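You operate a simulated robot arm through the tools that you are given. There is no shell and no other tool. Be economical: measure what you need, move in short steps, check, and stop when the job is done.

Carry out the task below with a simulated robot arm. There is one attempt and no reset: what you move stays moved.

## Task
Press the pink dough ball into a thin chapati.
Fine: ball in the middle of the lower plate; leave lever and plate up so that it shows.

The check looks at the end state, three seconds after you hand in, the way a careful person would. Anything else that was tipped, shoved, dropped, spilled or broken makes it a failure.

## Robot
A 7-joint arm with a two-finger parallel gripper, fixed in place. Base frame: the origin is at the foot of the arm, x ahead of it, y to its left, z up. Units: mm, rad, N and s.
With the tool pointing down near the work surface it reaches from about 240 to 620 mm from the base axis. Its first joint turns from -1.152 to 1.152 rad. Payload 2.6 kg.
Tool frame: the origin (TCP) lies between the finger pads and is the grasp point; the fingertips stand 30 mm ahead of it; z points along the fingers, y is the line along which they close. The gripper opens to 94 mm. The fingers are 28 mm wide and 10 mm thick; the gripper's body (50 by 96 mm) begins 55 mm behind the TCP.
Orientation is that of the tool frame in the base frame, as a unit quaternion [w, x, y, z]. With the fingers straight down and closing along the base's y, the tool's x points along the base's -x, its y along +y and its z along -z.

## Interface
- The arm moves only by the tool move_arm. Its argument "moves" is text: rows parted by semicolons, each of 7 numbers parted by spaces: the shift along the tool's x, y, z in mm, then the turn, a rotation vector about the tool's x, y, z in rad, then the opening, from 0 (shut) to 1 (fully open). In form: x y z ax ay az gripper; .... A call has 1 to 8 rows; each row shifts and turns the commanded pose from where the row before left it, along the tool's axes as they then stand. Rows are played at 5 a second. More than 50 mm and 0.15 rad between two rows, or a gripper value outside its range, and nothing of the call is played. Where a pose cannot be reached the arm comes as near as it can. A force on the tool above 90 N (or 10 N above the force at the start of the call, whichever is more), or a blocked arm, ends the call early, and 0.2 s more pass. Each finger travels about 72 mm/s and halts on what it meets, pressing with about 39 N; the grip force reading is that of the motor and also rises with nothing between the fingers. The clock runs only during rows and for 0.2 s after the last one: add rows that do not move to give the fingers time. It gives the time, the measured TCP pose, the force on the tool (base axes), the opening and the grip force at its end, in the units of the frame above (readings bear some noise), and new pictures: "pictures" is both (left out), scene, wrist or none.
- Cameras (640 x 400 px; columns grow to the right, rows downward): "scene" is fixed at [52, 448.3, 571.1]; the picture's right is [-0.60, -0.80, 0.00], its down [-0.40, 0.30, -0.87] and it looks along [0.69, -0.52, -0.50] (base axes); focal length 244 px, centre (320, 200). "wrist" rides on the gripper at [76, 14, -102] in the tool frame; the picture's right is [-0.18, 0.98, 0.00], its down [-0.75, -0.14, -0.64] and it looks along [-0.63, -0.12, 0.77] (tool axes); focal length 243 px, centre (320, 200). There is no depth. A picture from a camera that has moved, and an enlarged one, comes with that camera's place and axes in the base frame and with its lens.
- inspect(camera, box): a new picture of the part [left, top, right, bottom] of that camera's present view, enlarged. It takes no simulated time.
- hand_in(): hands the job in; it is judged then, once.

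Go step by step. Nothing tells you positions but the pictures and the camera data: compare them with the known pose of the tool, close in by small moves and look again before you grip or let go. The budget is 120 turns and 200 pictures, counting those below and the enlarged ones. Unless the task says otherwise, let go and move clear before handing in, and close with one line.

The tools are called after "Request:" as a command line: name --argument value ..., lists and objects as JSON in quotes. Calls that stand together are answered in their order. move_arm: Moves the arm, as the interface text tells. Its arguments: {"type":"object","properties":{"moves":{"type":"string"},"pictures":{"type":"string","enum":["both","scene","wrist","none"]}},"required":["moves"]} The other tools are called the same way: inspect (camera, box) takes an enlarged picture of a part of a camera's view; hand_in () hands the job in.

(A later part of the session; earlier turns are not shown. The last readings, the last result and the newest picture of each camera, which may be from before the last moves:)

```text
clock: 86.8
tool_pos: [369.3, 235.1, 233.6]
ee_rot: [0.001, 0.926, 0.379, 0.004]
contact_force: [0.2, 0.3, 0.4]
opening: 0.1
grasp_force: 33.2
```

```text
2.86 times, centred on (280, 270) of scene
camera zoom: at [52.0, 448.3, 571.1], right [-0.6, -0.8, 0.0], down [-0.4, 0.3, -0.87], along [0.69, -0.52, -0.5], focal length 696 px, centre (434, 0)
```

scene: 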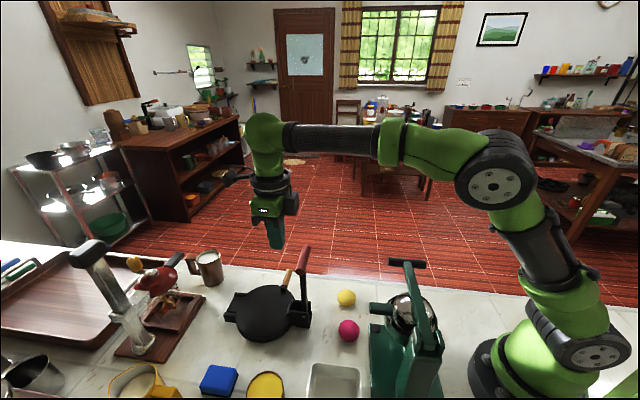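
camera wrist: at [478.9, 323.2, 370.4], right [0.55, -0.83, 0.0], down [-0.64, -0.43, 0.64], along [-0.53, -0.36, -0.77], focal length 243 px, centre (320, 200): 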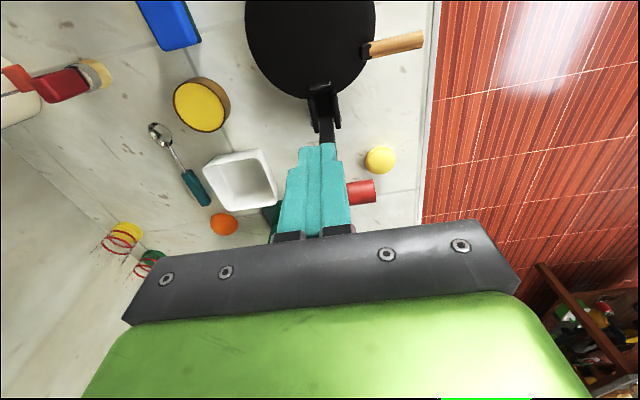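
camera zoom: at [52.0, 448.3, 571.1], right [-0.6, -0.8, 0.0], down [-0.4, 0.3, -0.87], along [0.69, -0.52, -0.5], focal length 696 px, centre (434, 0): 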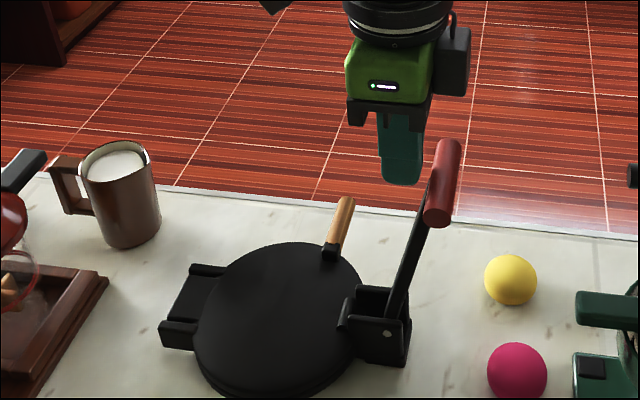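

The lever now rests at its stop. Next I back off, and turn the gripper 90° so the fingers close across the wooden plate handle (which lies parallel to the plate hinge).

Request:
move_arm --moves "30 0 -10 0 0 0 0;30 0 -20 0 0 0 0.3;0 0 0 0 0 0.15 0.5;0 0 0 0 0 0.15 0.5;0 0 0 0 0 0.15 0.5;0 0 0 0 0 0.15 0.5;0 0 0 0 0 0.15 0.5;0 0 0 0 0 0.15 0.5" --pictures "none"

Request:
move_arm --moves "0 0 0 0 0 0.15 0.5;0 0 0 0 0 0.15 0.5;0 0 0 0 0 0.15 0.5;0 0 0 0 0 0.15 0.5;0 0 0 0 0 0.06 0.5;0 0 0 0 0 0 0.5"

```text
clock: 88.6
tool_pos: [412.5, 276.3, 264.6]
ee_rot: [0.0, 0.998, -0.065, 0.004]
contact_force: [-0.4, 0.1, 0.1]
opening: 47.1
grasp_force: 0.1
```

```text
clock: 90.0
tool_pos: [411.4, 277.7, 263.9]
ee_rot: [-0.001, 0.923, -0.384, 0.004]
contact_force: [0.2, 0.5, 1.2]
opening: 47.0
grasp_force: 0.2
camera wrist: at [454.3, 213.6, 367.3], right [-0.83, -0.56, -0.01], down [-0.44, 0.63, 0.64], along [-0.36, 0.53, -0.77], focal length 243 px, centre (320, 200)
```

scene: 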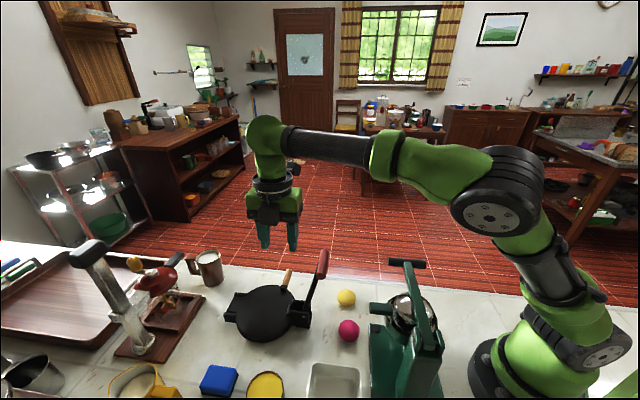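
wrist: 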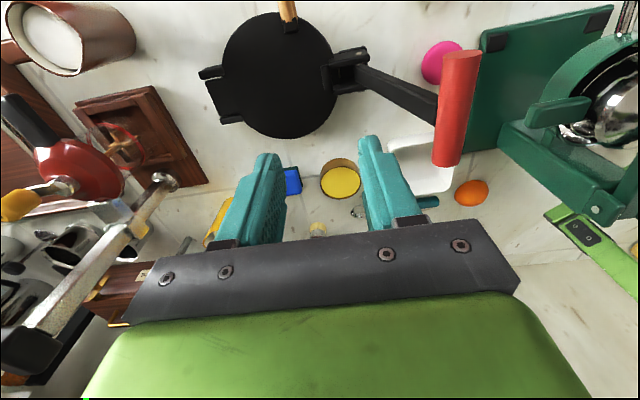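

Both the lever and plate are visible. I'll move above the wooden handle (about (497,229)).

Request:
move_arm --moves "24 -6.6 20 0 0 0 0.5;24 -6.6 20 0 0 0 0.5;24 -6.6 25 0 0 0 0.5;23 -6.6 25 0 0 0 0.5;0 0 0 0 0 0 0.5"

Request:
inspect --camera "scene" --box '[200, 200, 360, 340]'

```text
clock: 91.2
tool_pos: [501.1, 229.3, 177.3]
ee_rot: [-0.002, 0.924, -0.383, 0.003]
contact_force: [-0.4, 0.1, 0.0]
opening: 47.0
grasp_force: 0.1
camera wrist: at [543.5, 164.6, 279.5], right [-0.82, -0.57, -0.01], down [-0.44, 0.63, 0.64], along [-0.36, 0.53, -0.77], focal length 243 px, centre (320, 200)
```

scene: 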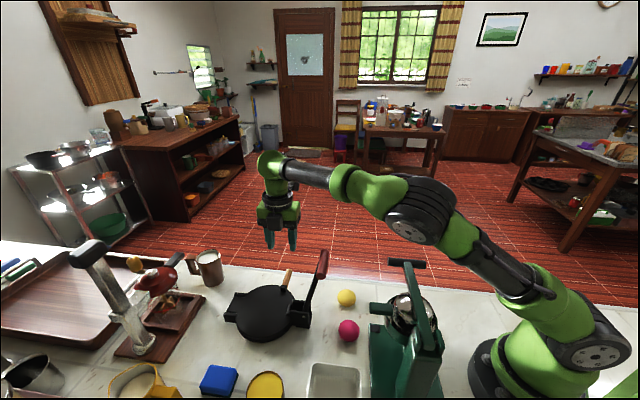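
wrist: 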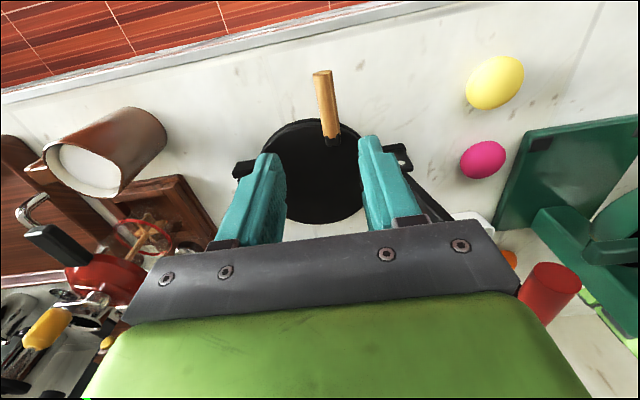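

```text
2.86 times, centred on (280, 270) of scene
camera zoom: at [52.0, 448.3, 571.1], right [-0.6, -0.8, 0.0], down [-0.4, 0.3, -0.87], along [0.69, -0.52, -0.5], focal length 696 px, centre (434, 0)
```

zoom: 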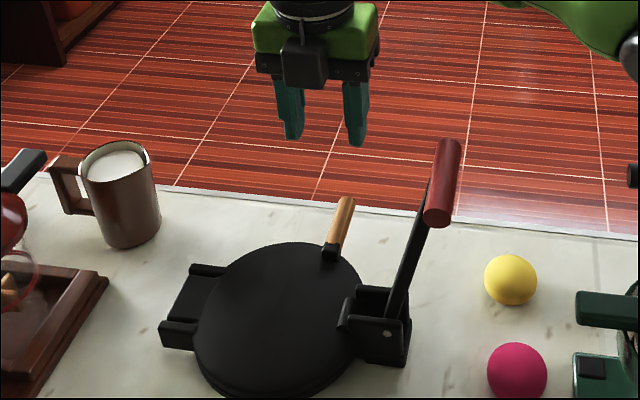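

Handle centre is near (492,230,32). Adjust and descend to straddle it.

Request:
move_arm --moves "-5 5.7 25 0 0 0 0.5;0 0 35 0 0 0 0.5;0 0 35 0 0 0 0.5;0 0 25 0 0 0 0.5;0 0 0 0 0 0 0.5"

Request:
inspect --camera "scene" --box '[200, 220, 340, 340]'

```text
clock: 92.4
tool_pos: [494.1, 228.4, 54.4]
ee_rot: [-0.001, 0.924, -0.383, 0.004]
contact_force: [0.7, 0.2, -0.4]
opening: 46.8
grasp_force: 0.0
camera wrist: at [535.3, 164.6, 158.6], right [-0.82, -0.57, -0.01], down [-0.44, 0.63, 0.64], along [-0.36, 0.53, -0.77], focal length 243 px, centre (320, 200)
```

scene: 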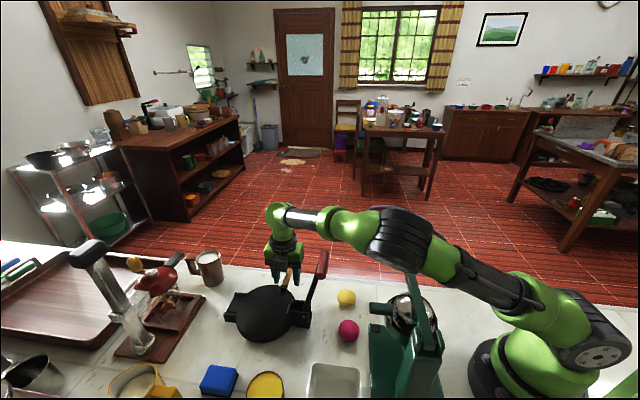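
wrist: 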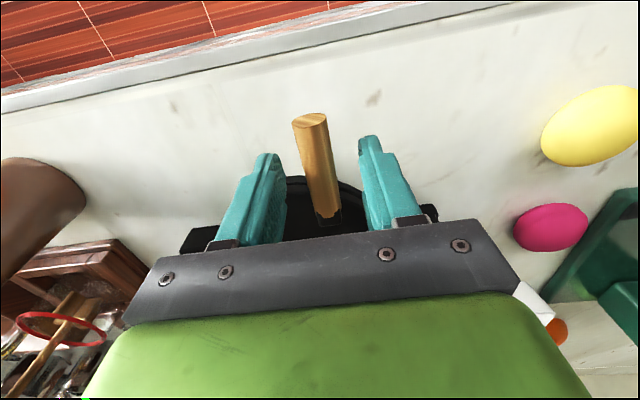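

```text
3.33 times, centred on (270, 280) of scene
camera zoom: at [52.0, 448.3, 571.1], right [-0.6, -0.8, 0.0], down [-0.4, 0.3, -0.87], along [0.69, -0.52, -0.5], focal length 812 px, centre (487, -67)
```

zoom: 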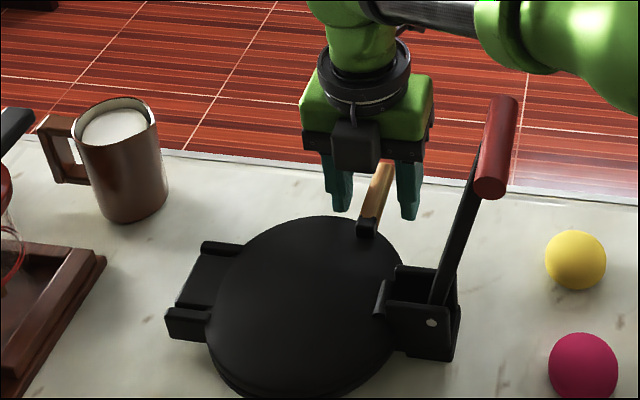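

The handle is between the fingers; close.

Request:
move_arm --moves "0 0 0 0 0 0 0.3;0 0 0 0 0 0 0.1;0 0 0 0 0 0 0;0 0 0 0 0 0 0" --pictures "wrist"

```text
clock: 93.4
tool_pos: [492.7, 229.1, 54.4]
ee_rot: [-0.002, 0.924, -0.383, 0.004]
contact_force: [2.2, -0.2, -1.7]
opening: 17.8
grasp_force: 44.9
camera wrist: at [535.3, 164.5, 158.7], right [-0.83, -0.56, -0.01], down [-0.44, 0.63, 0.64], along [-0.36, 0.53, -0.77], focal length 243 px, centre (320, 200)
```

wrist: 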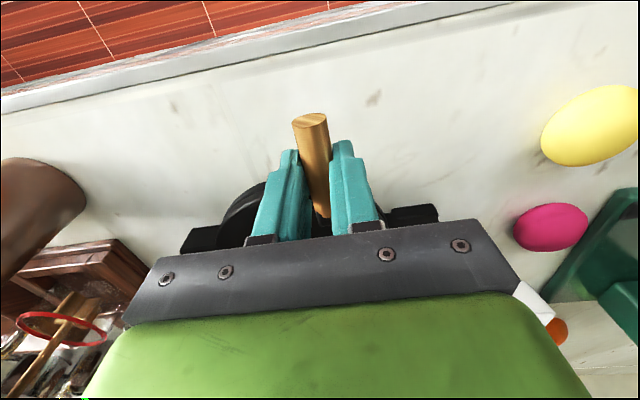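

Gripped. Lift along an arc about the hinge (estimated ~105 mm outward), first 20°.

Request:
move_arm --moves "0 -0.7 -12 0 0 0 0;0 -2 -12 0 0 0 0;0 -3.5 -11.5 0 0 0 0;0 0 0 0 0 0 0" --pictures "none"

Request:
inspect --camera "scene" --box '[200, 220, 340, 340]'

```text
clock: 94.4
tool_pos: [497.3, 236.0, 90.3]
ee_rot: [-0.007, 0.922, -0.386, 0.006]
contact_force: [40.3, 12.9, -21.5]
opening: 17.8
grasp_force: 45.5
```

```text
3.33 times, centred on (270, 280) of scene
camera zoom: at [52.1, 448.4, 571.0], right [-0.6, -0.8, 0.0], down [-0.4, 0.3, -0.87], along [0.69, -0.52, -0.5], focal length 812 px, centre (487, -67)
```

zoom: 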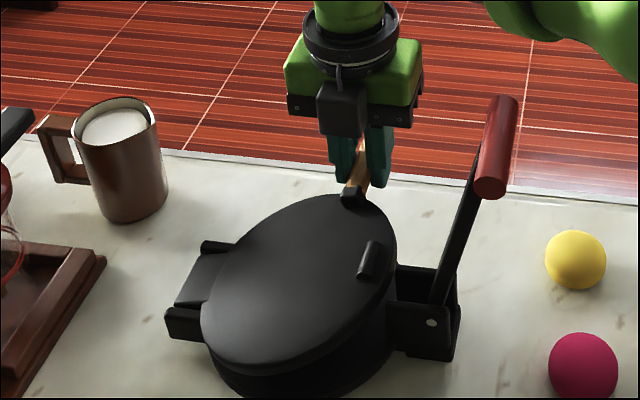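

Request:
move_arm --moves "1.5 -3.5 0 0 0 0 0;0 -8.9 -14.5 0.1 0 0 0;0 -13.3 -9.6 0.1 0 0 0;0 0 0 0 0 0 0" --pictures "none"

Request:
inspect --camera "scene" --box '[200, 220, 340, 340]'

```text
clock: 95.4
tool_pos: [515.0, 245.4, 117.4]
ee_rot: [-0.09, 0.92, -0.38, 0.042]
contact_force: [-33.1, -23.6, 29.1]
opening: 17.5
grasp_force: 45.3
```

```text
3.33 times, centred on (270, 280) of scene
camera zoom: at [51.8, 448.2, 571.2], right [-0.6, -0.8, 0.0], down [-0.4, 0.3, -0.87], along [0.69, -0.52, -0.5], focal length 812 px, centre (487, -67)
```

zoom: 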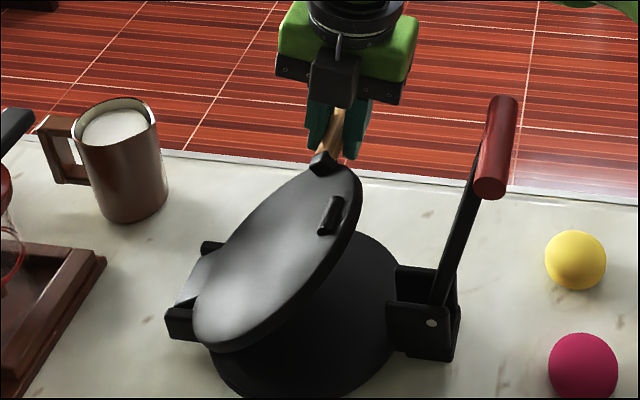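

The hinge fits my first estimate (radius ~105 at 177 mm outward). Continue along that arc.

Request:
move_arm --moves "0 -8 -9 0.05 0 0 0;0 -7.7 -8.8 0.05 0 0 0;0 -11.6 -1.8 0.05 0 0 0;0 -11.6 -1.8 0.05 0 0 0;0 0 0 0 0 0 0" --pictures "none"

Request:
inspect --camera "scene" --box '[200, 220, 340, 340]'

```text
clock: 96.6
tool_pos: [536.0, 271.2, 146.4]
ee_rot: [-0.185, 0.905, -0.375, 0.08]
contact_force: [13.1, -12.0, -9.2]
opening: 17.8
grasp_force: 44.3
```

```text
3.33 times, centred on (270, 280) of scene
camera zoom: at [52.1, 448.3, 571.1], right [-0.6, -0.8, 0.0], down [-0.4, 0.3, -0.87], along [0.69, -0.52, -0.5], focal length 812 px, centre (487, -67)
```

zoom: 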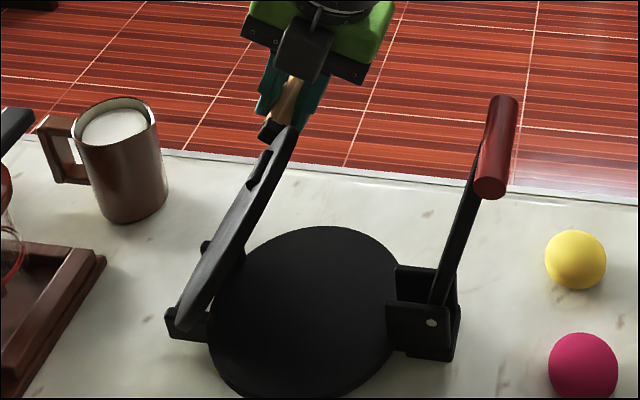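

Request:
move_arm --moves "0 -11.4 2.6 0.05 0 0 0;0 -11.3 2.6 0.05 0 0 0;0 -10 6.6 0.04 0 0 0;0 -10 6.6 0.04 0 0 0;0 0 0 0 0 0 0" --pictures "none"

Request:
inspect --camera "scene" --box '[200, 220, 340, 340]'

```text
clock: 97.8
tool_pos: [570.6, 306.2, 153.6]
ee_rot: [-0.269, 0.884, -0.364, 0.115]
contact_force: [4.9, -5.6, 21.7]
opening: 17.6
grasp_force: 45.5
```

```text
3.33 times, centred on (270, 280) of scene
camera zoom: at [51.8, 448.2, 571.2], right [-0.6, -0.8, 0.0], down [-0.4, 0.3, -0.87], along [0.69, -0.52, -0.5], focal length 812 px, centre (487, -67)
```

zoom: 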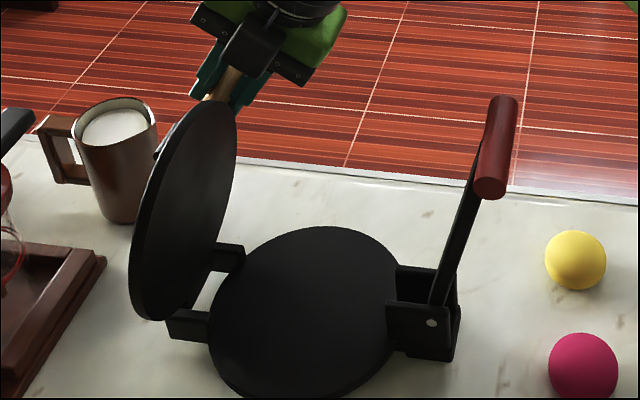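

Plate is about 98° open. Push a touch further to find the stop.

Request:
move_arm --moves "0 -5.3 5.5 0 0 0 0;0 -5.3 5.5 0 0 0 0;0 0 0 0 0 0 0" --pictures "none"

Request:
inspect --camera "scene" --box '[200, 220, 340, 340]'

```text
clock: 98.6
tool_pos: [582.5, 317.3, 152.0]
ee_rot: [-0.271, 0.883, -0.365, 0.116]
contact_force: [2.9, -1.9, 32.1]
opening: 18.0
grasp_force: 44.6
```

```text
3.33 times, centred on (270, 280) of scene
camera zoom: at [51.8, 448.2, 571.3], right [-0.6, -0.8, 0.0], down [-0.4, 0.3, -0.87], along [0.69, -0.52, -0.5], focal length 812 px, centre (487, -67)
```

zoom: 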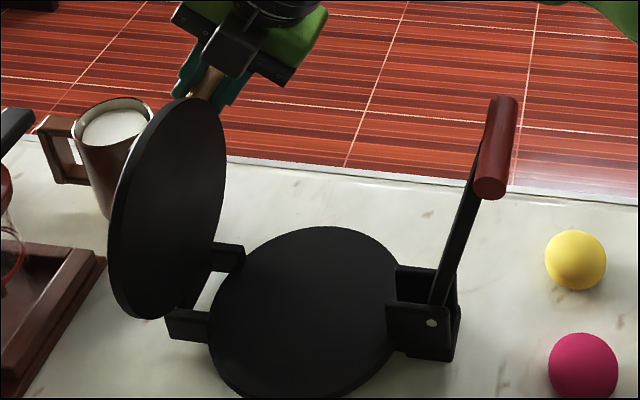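

Request:
move_arm --moves "0 -5 3 0 0 0 0;0 0 0 0 0 0 0" --pictures "none"

Request:
move_arm --moves "0 -5 3 0 0 0 0;0 0 0 0 0 0 0" --pictures "none"

Request:
inspect --camera "scene" --box '[200, 220, 340, 340]'

```text
clock: 99.2
tool_pos: [586.3, 321.4, 153.4]
ee_rot: [-0.269, 0.884, -0.365, 0.115]
contact_force: [3.2, 0.1, 28.7]
opening: 17.7
grasp_force: 44.4
```

```text
clock: 99.8
tool_pos: [589.6, 323.9, 151.2]
ee_rot: [-0.269, 0.884, -0.365, 0.114]
contact_force: [3.3, 1.2, 25.8]
opening: 18.0
grasp_force: 45.2
```

```text
3.33 times, centred on (270, 280) of scene
camera zoom: at [51.8, 448.2, 571.2], right [-0.6, -0.8, 0.0], down [-0.4, 0.3, -0.87], along [0.69, -0.52, -0.5], focal length 812 px, centre (487, -67)
```

zoom: 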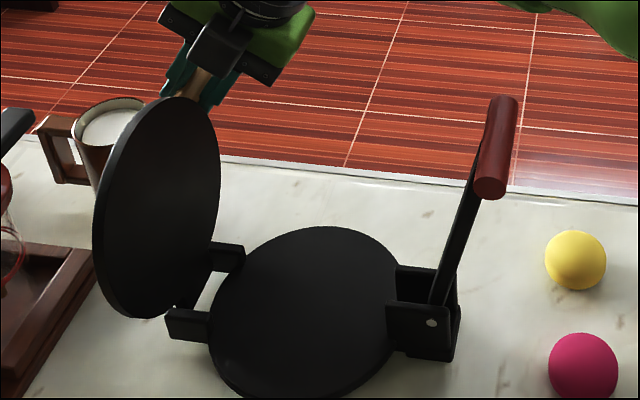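

No hard stop yet. I'll loosen the fingers slightly, keeping them around the handle, to see whether the plate stays or falls.

Request:
move_arm --moves "0 0 0 0 0 0 0.3;0 0 0 0 0 0 0.32;0 0 0 0 0 0 0.32;0 0 0 0 0 0 0.32" --pictures "wrist"

Request:
inspect --camera "scene" --box '[200, 220, 340, 340]'

```text
clock: 100.8
tool_pos: [589.0, 323.3, 146.3]
ee_rot: [-0.265, 0.886, -0.365, 0.113]
contact_force: [2.0, 0.4, 5.1]
opening: 32.7
grasp_force: 2.1
camera wrist: at [593.5, 221.8, 225.0], right [-0.71, -0.45, -0.54], down [-0.7, 0.37, 0.61], along [-0.08, 0.81, -0.58], focal length 243 px, centre (320, 200)
```

wrist: 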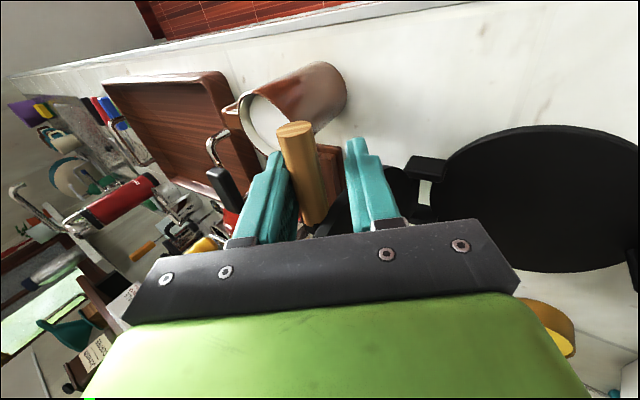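

```text
3.33 times, centred on (270, 280) of scene
camera zoom: at [51.9, 448.3, 571.1], right [-0.6, -0.8, 0.0], down [-0.4, 0.3, -0.87], along [0.69, -0.52, -0.5], focal length 812 px, centre (487, -67)
```

zoom: 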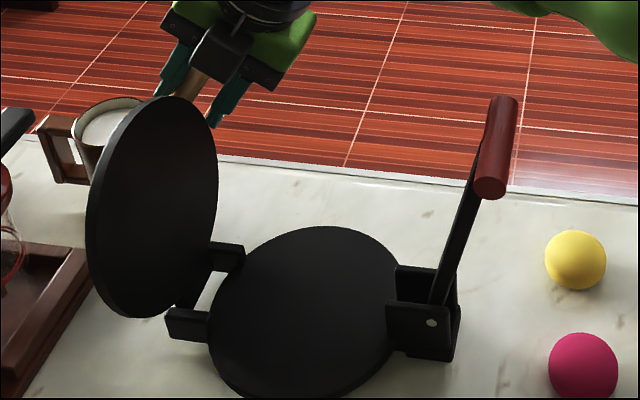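

The plate leans on my outer finger, i.e. it wants to fall further outward. I'll let it down gradually with that finger supporting it until it meets its stop.

Request:
move_arm --moves "0 -3.1 4.4 0 0 0 0.32;0 -3.1 4.4 0 0 0 0.32;0 0 0 0 0 0 0.32" --pictures "wrist"

Request:
inspect --camera "scene" --box '[200, 220, 340, 340]'

```text
clock: 101.6
tool_pos: [597.4, 331.4, 142.8]
ee_rot: [-0.265, 0.885, -0.366, 0.112]
contact_force: [1.4, 2.3, 3.4]
opening: 32.4
grasp_force: 1.4
camera wrist: at [600.9, 229.3, 221.8], right [-0.71, -0.45, -0.54], down [-0.7, 0.37, 0.61], along [-0.08, 0.81, -0.58], focal length 243 px, centre (320, 200)
```

wrist: 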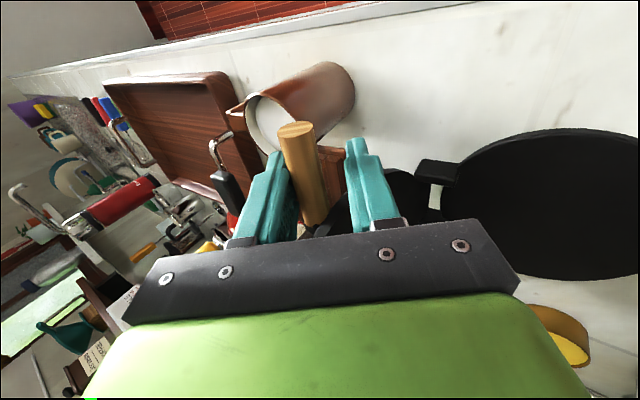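

```text
3.33 times, centred on (270, 280) of scene
camera zoom: at [52.0, 448.3, 571.1], right [-0.6, -0.8, 0.0], down [-0.4, 0.3, -0.87], along [0.69, -0.52, -0.5], focal length 812 px, centre (487, -67)
```

zoom: 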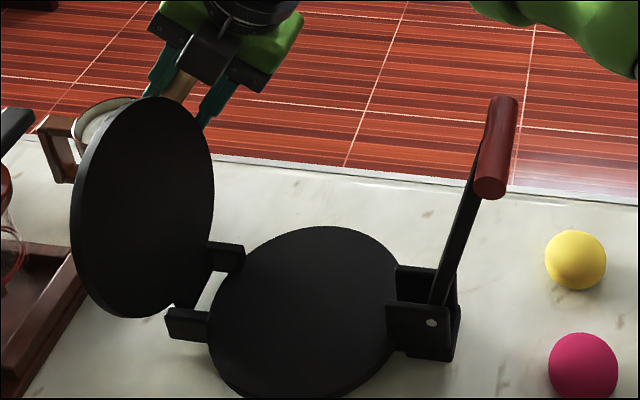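

Request:
move_arm --moves "0 -2.4 4.4 0 0 0 0.32;0 -2.4 4.4 0 0 0 0.32;0 -2.4 4.4 0 0 0 0.32;0 0 0 0 0 0 0.32" --pictures "wrist"

Request:
inspect --camera "scene" --box '[200, 220, 340, 340]'

```text
clock: 102.6
tool_pos: [605.8, 339.7, 135.8]
ee_rot: [-0.264, 0.885, -0.366, 0.113]
contact_force: [0.0, -0.5, -0.1]
opening: 29.9
grasp_force: 0.0
camera wrist: at [610.2, 237.3, 214.6], right [-0.71, -0.45, -0.54], down [-0.7, 0.37, 0.61], along [-0.08, 0.81, -0.58], focal length 243 px, centre (320, 200)
```

wrist: 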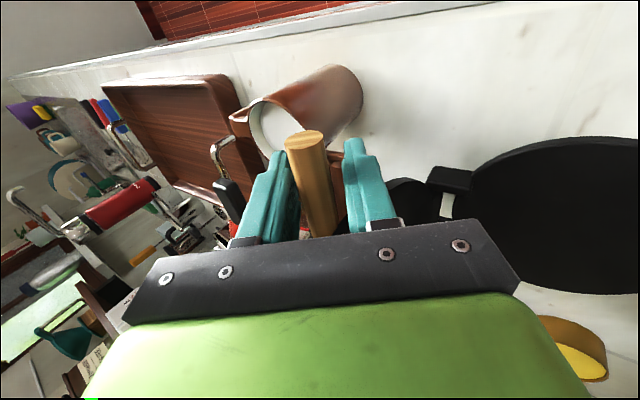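

```text
3.33 times, centred on (270, 280) of scene
camera zoom: at [52.0, 448.3, 571.1], right [-0.6, -0.8, 0.0], down [-0.4, 0.3, -0.87], along [0.69, -0.52, -0.5], focal length 812 px, centre (487, -67)
```

zoom: 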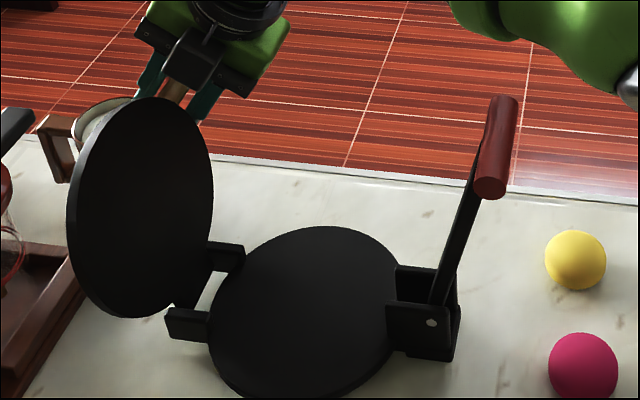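

The plate has reached its stop and stays by itself. Open and withdraw along the tool axis, then straighten the tool.

Request:
move_arm --moves "0 0 0 0 0 0 0.5;0 0 0 0 0 0 0.5;0 0 -20 0 0 0 0.5;0 0 -25 0 0 0 0.5;0 0 -30 0 0 0 0.5;0 0 -30 0 0 0 0.5;0 0 -30 0 0 0 0.5;0 0 0 0 0 0 0.5" --pictures "scene"

```text
clock: 104.4
tool_pos: [554.4, 285.9, 248.4]
ee_rot: [-0.264, 0.885, -0.366, 0.113]
contact_force: [0.2, 0.1, -0.5]
opening: 47.3
grasp_force: 0.1
```

scene: 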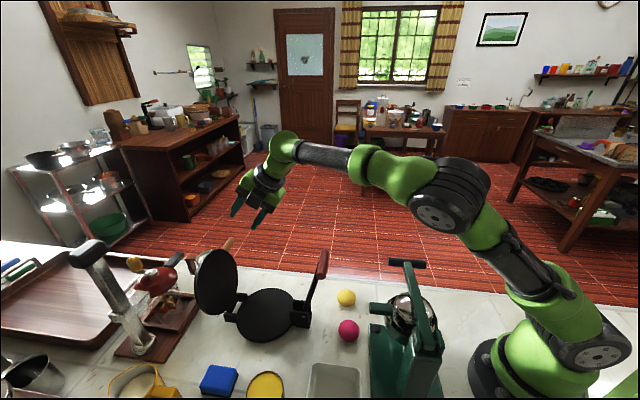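

The press is fully open with lever and plate up. Now straighten the tool and move back over toward the ball, staying high.

Request:
move_arm --moves "0 30 -8 -0.145 0 0 0.7;0 30 -8 -0.145 0 0 0.7;0 30 -5 -0.145 0 0 0.7;0 30 -5 -0.14 0 0 0.7;0 0 0 0 0 0 0.7" --pictures "none"

Request:
move_arm --moves "0 0 0 0 0 -0.137 0.7;0 0 0 0 0 -0.137 0.7;0 0 0 0 0 -0.137 0.7;0 0 0 0 0 -0.137 0.7;0 0 0 0 0 -0.137 0.7;0 0 0 0 0 -0.137 0.7;0 0 0 0 0 -0.137 0.7;0 0 0 0 0 0 0.7" --pictures "scene"

```text
clock: 105.6
tool_pos: [466.6, 199.3, 229.5]
ee_rot: [-0.002, 0.924, -0.382, 0.004]
contact_force: [-0.6, 0.4, -0.1]
opening: 65.8
grasp_force: 0.0
```

```text
clock: 107.4
tool_pos: [467.7, 202.6, 229.8]
ee_rot: [0.0, 0.996, 0.088, 0.005]
contact_force: [0.3, -0.1, 0.2]
opening: 65.6
grasp_force: 0.1
```

scene: 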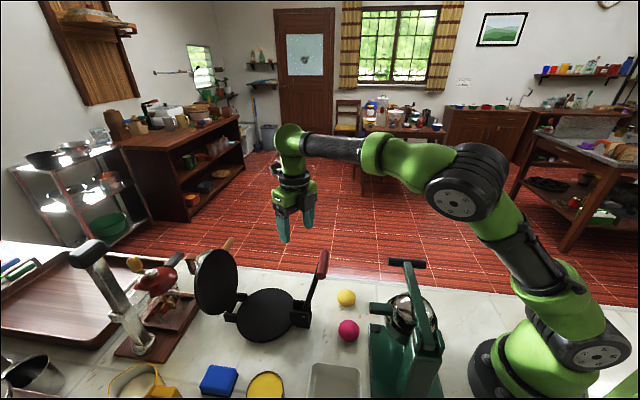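

Request:
move_arm --moves "0 0 -35 0 0 0 0.7;0 0 -30 0 0 0 0.7;-33.4 -2.7 0 0 0 0 0.7;-33.4 -2.7 0 0 0 0 0.7;-33.4 -2.7 0 0 0 0 0.7;-33.4 -2.7 0 0 0 0 0.7;-33.4 -2.7 0 0 0 0 0.7;0 0 0 0 0 0 0.7"

Request:
inspect --camera "scene" --box '[270, 220, 450, 360]'

```text
clock: 109.2
tool_pos: [300.2, 187.8, 293.9]
ee_rot: [-0.002, 0.996, 0.087, 0.005]
contact_force: [-0.7, 0.5, 0.2]
opening: 66.0
grasp_force: 0.1
camera wrist: at [376.1, 186.6, 398.4], right [-0.01, -1.0, 0.0], down [-0.77, 0.01, 0.63], along [-0.63, 0.01, -0.77], focal length 243 px, centre (320, 200)
```

scene: 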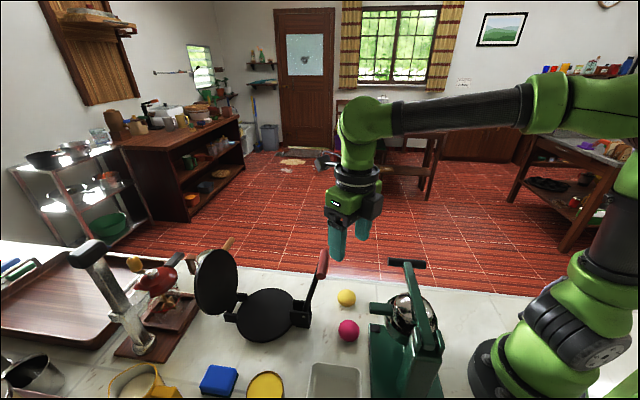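
wrist: 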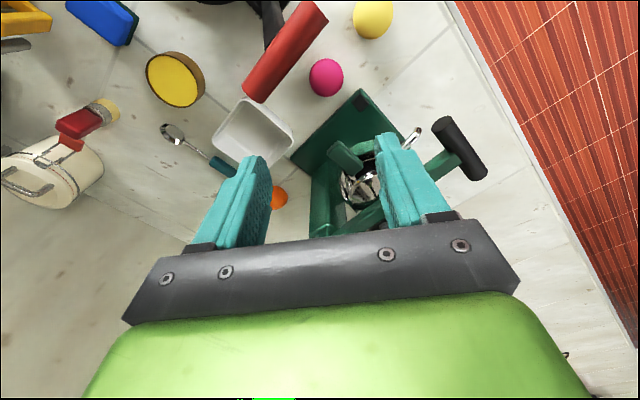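

```text
2.86 times, centred on (360, 290) of scene
camera zoom: at [52.0, 448.3, 571.1], right [-0.6, -0.8, 0.0], down [-0.4, 0.3, -0.87], along [0.69, -0.52, -0.5], focal length 696 px, centre (206, -57)
```

zoom: 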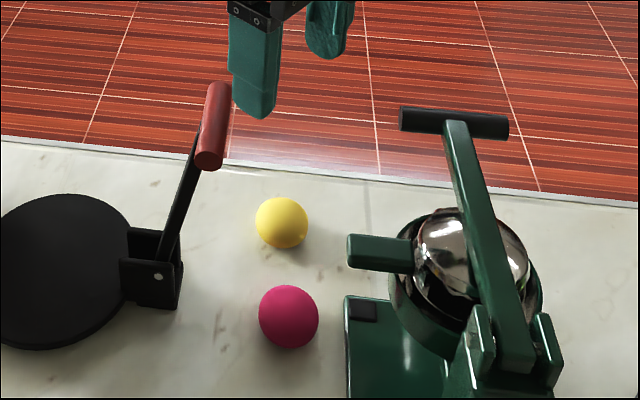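

Ball estimated near (289,181). I'll descend in stages, checking clearances to the lever and the green press.

Request:
move_arm --moves "-12 5 30 0 0 0 0.75;0 0 40 0 0 0 0.75;0 0 40 0 0 0 0.75;0 0 30 0 0 0 0.75;0 0 0 0 0 0 0.75"

Request:
inspect --camera "scene" --box '[270, 220, 450, 360]'

```text
clock: 110.4
tool_pos: [291.8, 183.2, 153.6]
ee_rot: [-0.001, 0.996, 0.087, 0.005]
contact_force: [0.0, 0.1, -0.5]
opening: 70.4
grasp_force: 0.1
camera wrist: at [367.9, 181.8, 257.5], right [-0.01, -1.0, 0.0], down [-0.77, 0.01, 0.63], along [-0.63, 0.01, -0.77], focal length 243 px, centre (320, 200)
```

scene: 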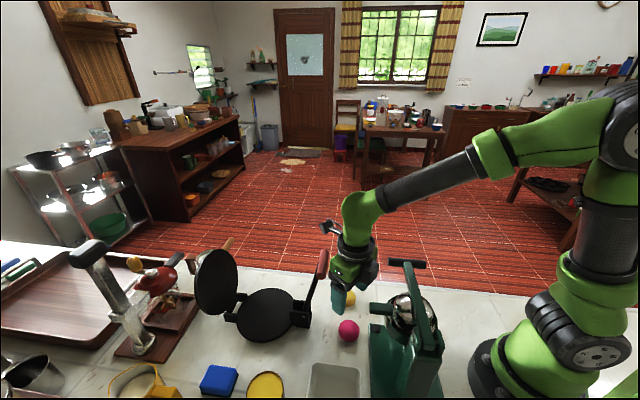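
wrist: 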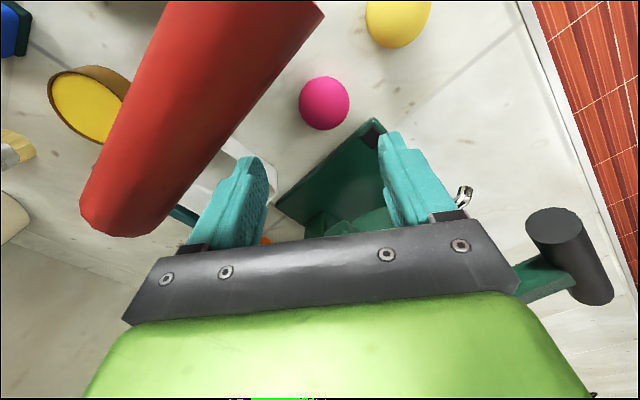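

```text
2.86 times, centred on (360, 290) of scene
camera zoom: at [52.0, 448.3, 571.1], right [-0.6, -0.8, 0.0], down [-0.4, 0.3, -0.87], along [0.69, -0.52, -0.5], focal length 696 px, centre (206, -57)
```

zoom: 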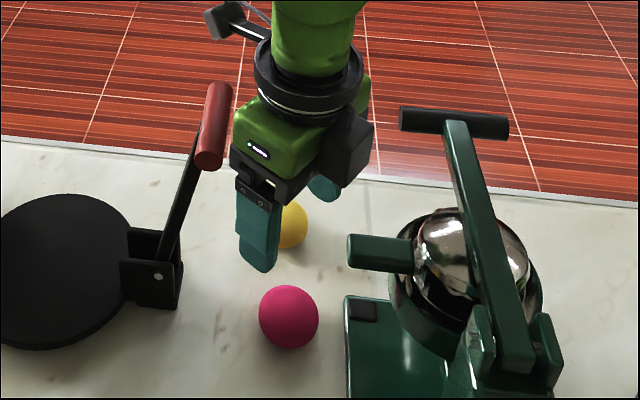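

The camera would come down onto the red handle's end in this yaw, so I'll rotate 25° to clear it, then check again.

Request:
move_arm --moves "0 0 0 0 0 0.145 0.7;0 0 0 0 0 0.145 0.66;0 0 0 0 0 0.145 0.66;0 0 20 0 0 0 0.66;0 0 0 0 0 0 0.66"

Request:
inspect --camera "scene" --box '[270, 220, 450, 360]'

```text
clock: 111.6
tool_pos: [291.2, 178.4, 132.8]
ee_rot: [-0.002, 0.991, -0.13, 0.004]
contact_force: [-0.4, 0.2, -0.5]
opening: 62.1
grasp_force: 0.0
camera wrist: at [359.5, 146.4, 237.0], right [-0.43, -0.9, -0.01], down [-0.7, 0.33, 0.64], along [-0.57, 0.28, -0.77], focal length 243 px, centre (320, 200)
```

scene: 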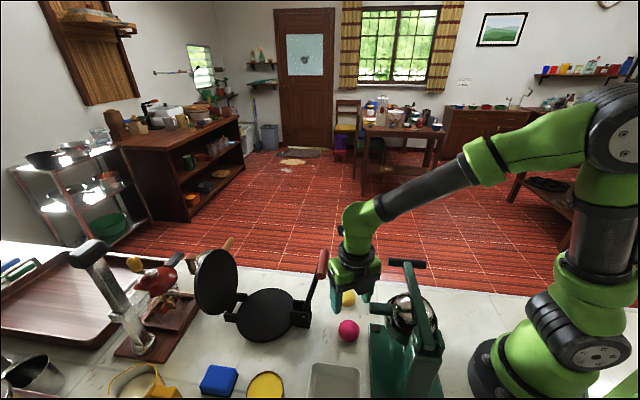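
wrist: 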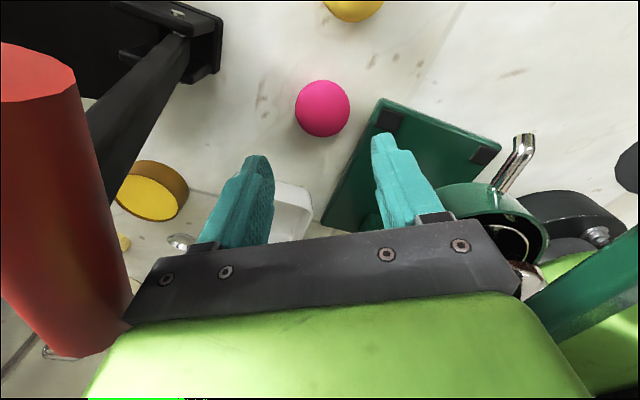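

```text
2.86 times, centred on (360, 290) of scene
camera zoom: at [52.0, 448.3, 571.1], right [-0.6, -0.8, 0.0], down [-0.4, 0.3, -0.87], along [0.69, -0.52, -0.5], focal length 696 px, centre (206, -57)
```

zoom: 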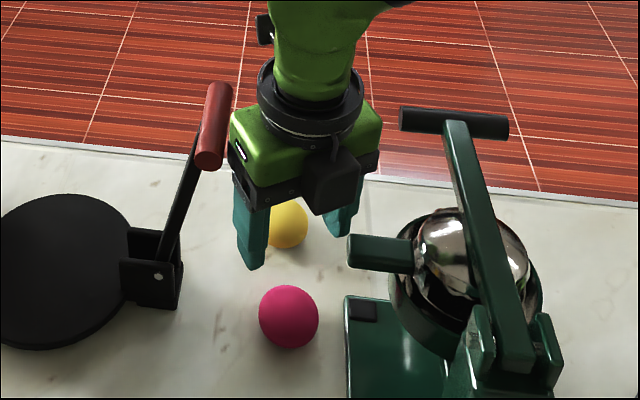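

Ball is at about (294,178). Narrow the opening a little, shift 2.5 mm and descend partway.

Request:
move_arm --moves "2.5 0 20 0 0 0 0.58;0 0 20 0 0 0 0.58;0 0 10 0 0 0 0.58;0 0 0 0 0 0 0.58"

Request:
inspect --camera "scene" --box '[290, 240, 418, 340]'

```text
clock: 112.6
tool_pos: [292.9, 179.3, 83.2]
ee_rot: [-0.001, 0.991, -0.131, 0.005]
contact_force: [0.3, 0.0, 0.3]
opening: 54.5
grasp_force: 0.1
camera wrist: at [361.8, 145.6, 186.7], right [-0.43, -0.9, -0.01], down [-0.7, 0.33, 0.64], along [-0.57, 0.28, -0.77], focal length 243 px, centre (320, 200)
```

scene: 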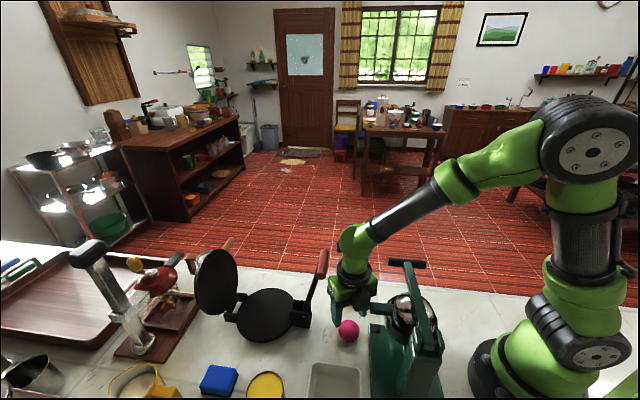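
wrist: 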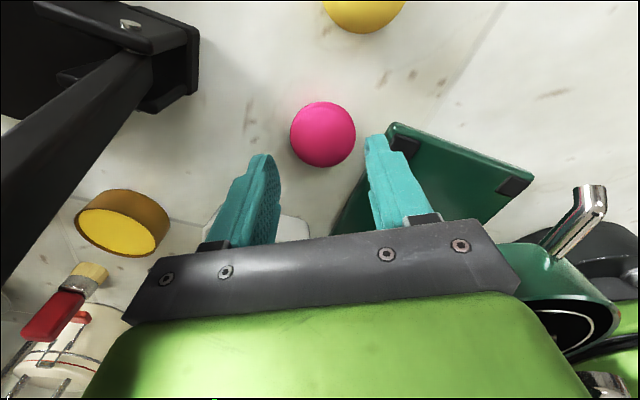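

```text
4.00 times, centred on (354, 290) of scene
camera zoom: at [52.0, 448.3, 571.1], right [-0.6, -0.8, 0.0], down [-0.4, 0.3, -0.87], along [0.69, -0.52, -0.5], focal length 974 px, centre (184, -160)
```

zoom: 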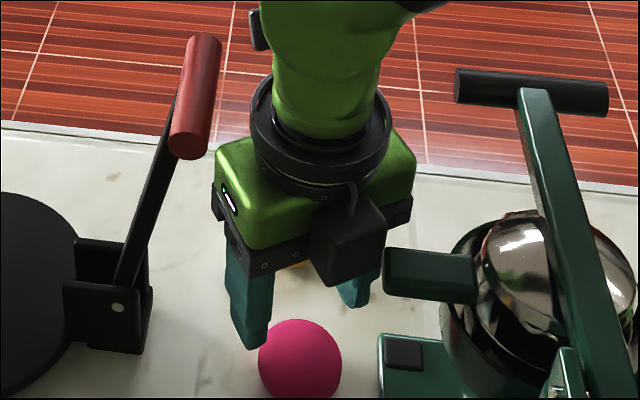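

The box on the hand would come close to the green press's grip, so I'll lean the hand 0.15 rad outward about the ball before the final approach.

Request:
move_arm --moves "4.5 0 0 0 -0.075 0 0.58;4.5 0 0 0 -0.075 0 0.58;0 0 0 0 0 0 0.58"

Request:
inspect --camera "scene" --box '[290, 240, 418, 340]'

```text
clock: 113.4
tool_pos: [300.5, 178.2, 83.2]
ee_rot: [-0.011, 0.989, -0.129, -0.071]
contact_force: [0.1, -0.1, -0.6]
opening: 54.3
grasp_force: 0.0
camera wrist: at [384.3, 140.1, 173.9], right [-0.43, -0.9, 0.02], down [-0.6, 0.3, 0.74], along [-0.68, 0.31, -0.67], focal length 243 px, centre (320, 200)
```

scene: 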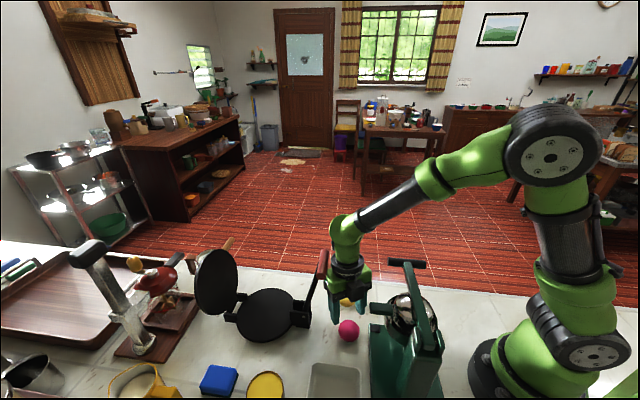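
wrist: 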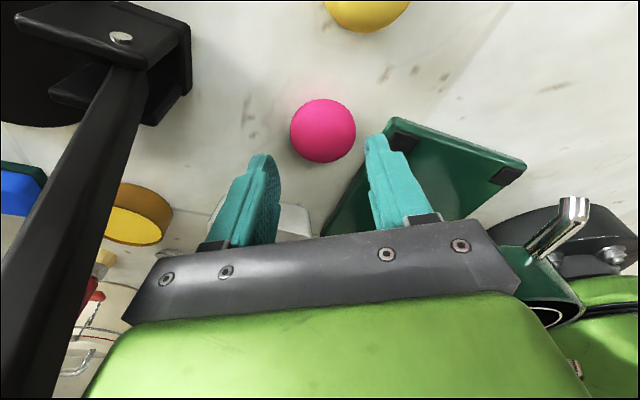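

```text
4.00 times, centred on (354, 290) of scene
camera zoom: at [52.0, 448.3, 571.1], right [-0.6, -0.8, 0.0], down [-0.4, 0.3, -0.87], along [0.69, -0.52, -0.5], focal length 974 px, centre (184, -160)
```

zoom: 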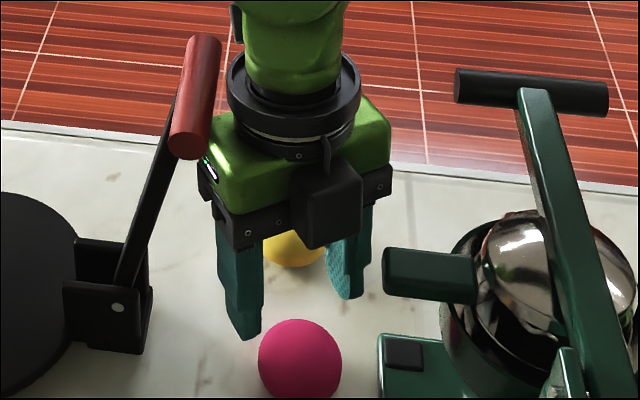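

Clearances look good. Final approach along the tool axis and close gently.

Request:
move_arm --moves "2.5 1.5 15 0 0 0 0.58;0 0 15 0 0 0 0.58;0 0 5 0 0 0 0.58;0 0 0 0 0 0 0.58"

Request:
inspect --camera "scene" --box '[290, 240, 418, 340]'

```text
clock: 114.4
tool_pos: [300.0, 176.0, 46.7]
ee_rot: [-0.012, 0.989, -0.129, -0.07]
contact_force: [0.9, 0.1, 0.8]
opening: 54.5
grasp_force: 0.0
camera wrist: at [381.9, 138.9, 139.0], right [-0.43, -0.9, 0.02], down [-0.6, 0.3, 0.74], along [-0.68, 0.31, -0.67], focal length 243 px, centre (320, 200)
```

scene: 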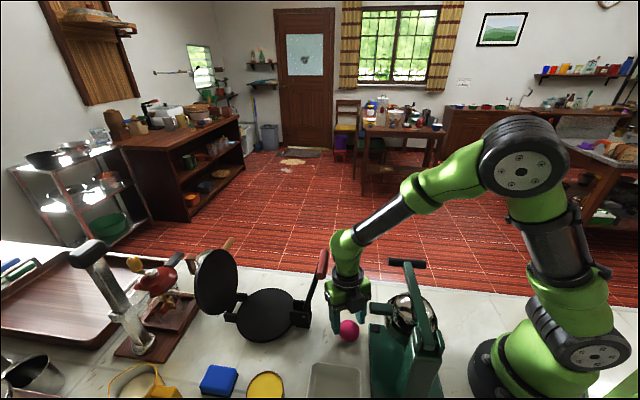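
wrist: 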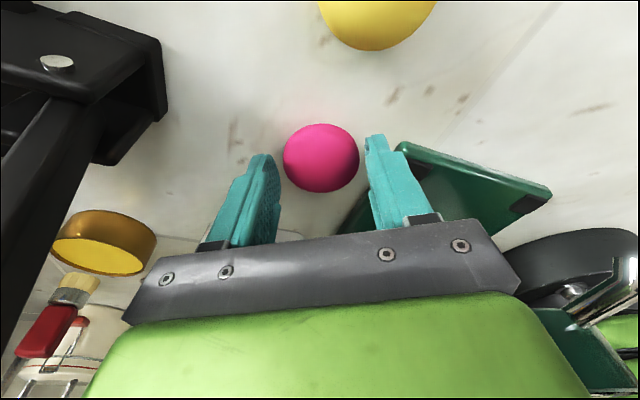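

```text
4.00 times, centred on (354, 290) of scene
camera zoom: at [52.0, 448.3, 571.1], right [-0.6, -0.8, 0.0], down [-0.4, 0.3, -0.87], along [0.69, -0.52, -0.5], focal length 974 px, centre (184, -160)
```

zoom: 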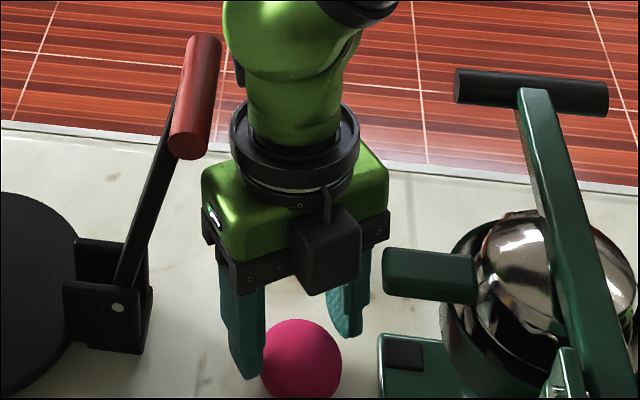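

Ball is centred between the fingers (≈46 mm across). Close gently to just under its diameter.

Request:
move_arm --moves "1.5 0 1 0 0 0 0.52;0 0 0 0 0 0 0.48;0 0 0 0 0 0 0.46;0 0 0 0 0 0 0.46" --pictures "wrist"

```text
clock: 115.4
tool_pos: [300.3, 176.8, 48.1]
ee_rot: [-0.012, 0.989, -0.13, -0.07]
contact_force: [-5.1, 0.6, 9.5]
opening: 48.4
grasp_force: 39.1
camera wrist: at [382.8, 139.0, 138.6], right [-0.43, -0.9, 0.02], down [-0.6, 0.3, 0.74], along [-0.68, 0.31, -0.67], focal length 243 px, centre (320, 200)
```

wrist: 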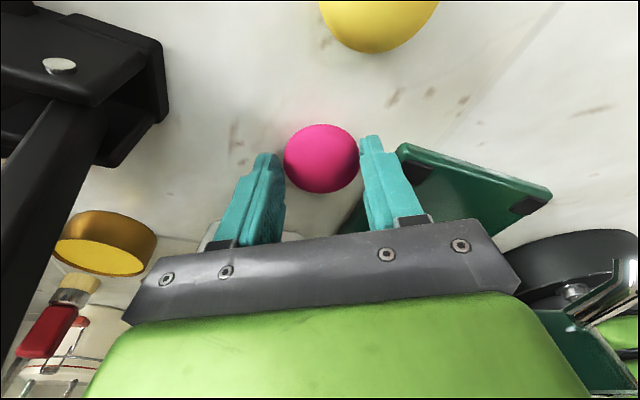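

Ball held (48 mm). Lift straight up.

Request:
move_arm --moves "-1.5 0 -10 0 0 0 0.46;-3 0 -20 0 0 0 0.46;-4.5 0 -30 0 0 0 0.46;-4.5 0 -30 0 0 0 0.46;-6 0 -40 0 0 0 0.46;-6 0 -40 0 0 0 0.46;-6 0 -40 0 0 0 0.46;-6 0 -40 0 0 0 0.46"

```text
clock: 117.2
tool_pos: [297.7, 172.8, 299.9]
ee_rot: [-0.011, 0.989, -0.13, -0.07]
contact_force: [0.3, -0.5, -1.3]
opening: 48.3
grasp_force: 38.4
camera wrist: at [379.6, 136.4, 391.9], right [-0.43, -0.9, 0.02], down [-0.6, 0.3, 0.74], along [-0.68, 0.31, -0.67], focal length 243 px, centre (320, 200)
```

scene: 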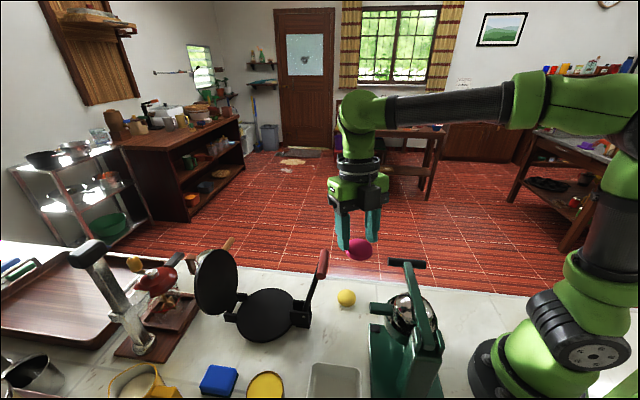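
wrist: 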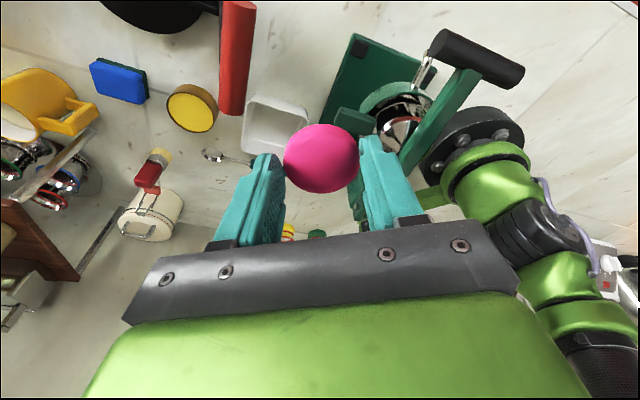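

Ball is lifted. Straighten the tool and carry it over the lever toward the plate centre (~(440,318)).

Request:
move_arm --moves "0 0 0 0 0.075 0 0.46;0 0 0 0 0.075 0 0.46;19.6 -34.9 0 0 0 0 0.46;19.6 -34.9 0 0 0 0 0.46;19.6 -34.9 10 0 0 0 0.46;19.6 -34.9 25 0 0 0 0.46;19.6 -34.9 35 0 0 0 0.46;0 0 0 0 0 0 0.46"

Request:
inspect --camera "scene" --box '[180, 220, 340, 350]'

```text
refused: row 7 steps farther than a row can; nothing moved
```

```text
3.08 times, centred on (260, 285) of scene
camera zoom: at [52.0, 448.3, 571.1], right [-0.6, -0.8, 0.0], down [-0.4, 0.3, -0.87], along [0.69, -0.52, -0.5], focal length 749 px, centre (505, -62)
```

zoom: 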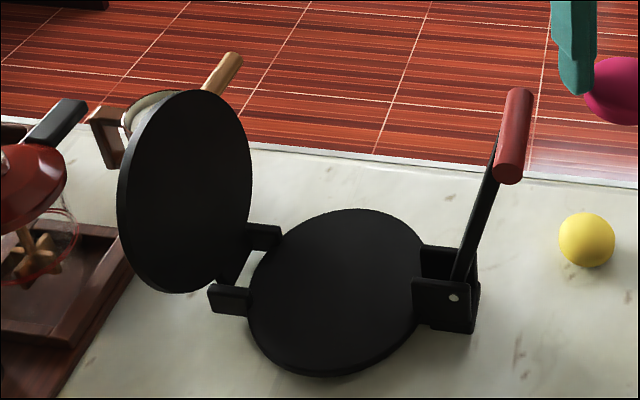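

Request:
move_arm --moves "0 0 0 0 0.075 0 0.46;0 0 0 0 0.075 0 0.46;19.6 -34.9 0 0 0 0 0.46;19.6 -34.9 0 0 0 0 0.46;19.6 -34.9 10 0 0 0 0.46;19.6 -34.9 20 0 0 0 0.46;19.6 -34.9 20 0 0 0 0.46;0 0 15 0 0 0 0.46"

Request:
inspect --camera "scene" --box '[180, 220, 340, 350]'

```text
clock: 119.0
tool_pos: [439.1, 318.8, 237.4]
ee_rot: [-0.002, 0.991, -0.131, 0.004]
contact_force: [-0.6, -0.1, -0.7]
opening: 48.2
grasp_force: 38.8
camera wrist: at [507.7, 285.6, 339.9], right [-0.43, -0.9, -0.01], down [-0.7, 0.33, 0.64], along [-0.57, 0.28, -0.77], focal length 243 px, centre (320, 200)
```

scene: 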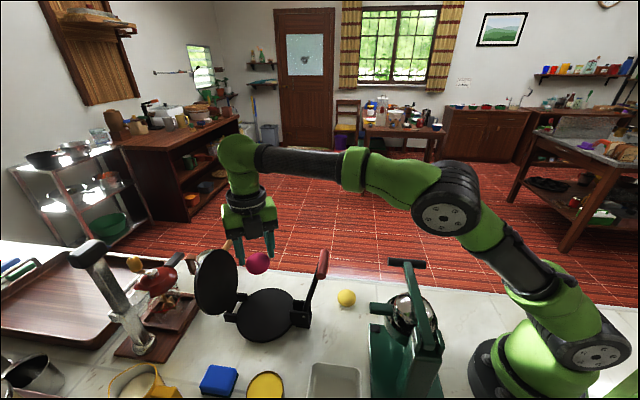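
wrist: 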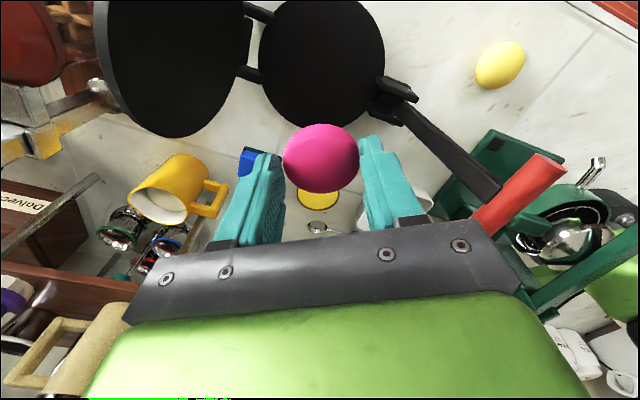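

```text
3.08 times, centred on (260, 285) of scene
camera zoom: at [52.0, 448.3, 571.1], right [-0.6, -0.8, 0.0], down [-0.4, 0.3, -0.87], along [0.69, -0.52, -0.5], focal length 749 px, centre (505, -62)
```

zoom: 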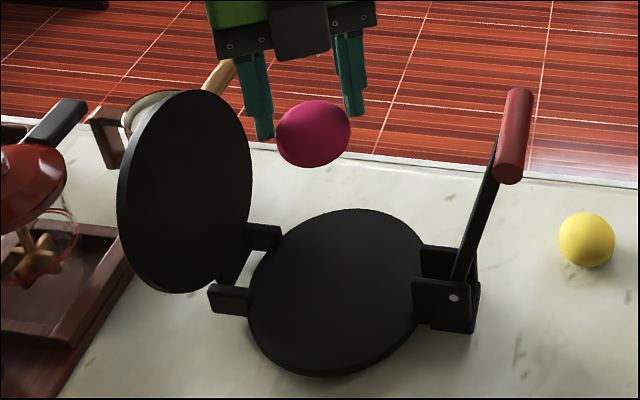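

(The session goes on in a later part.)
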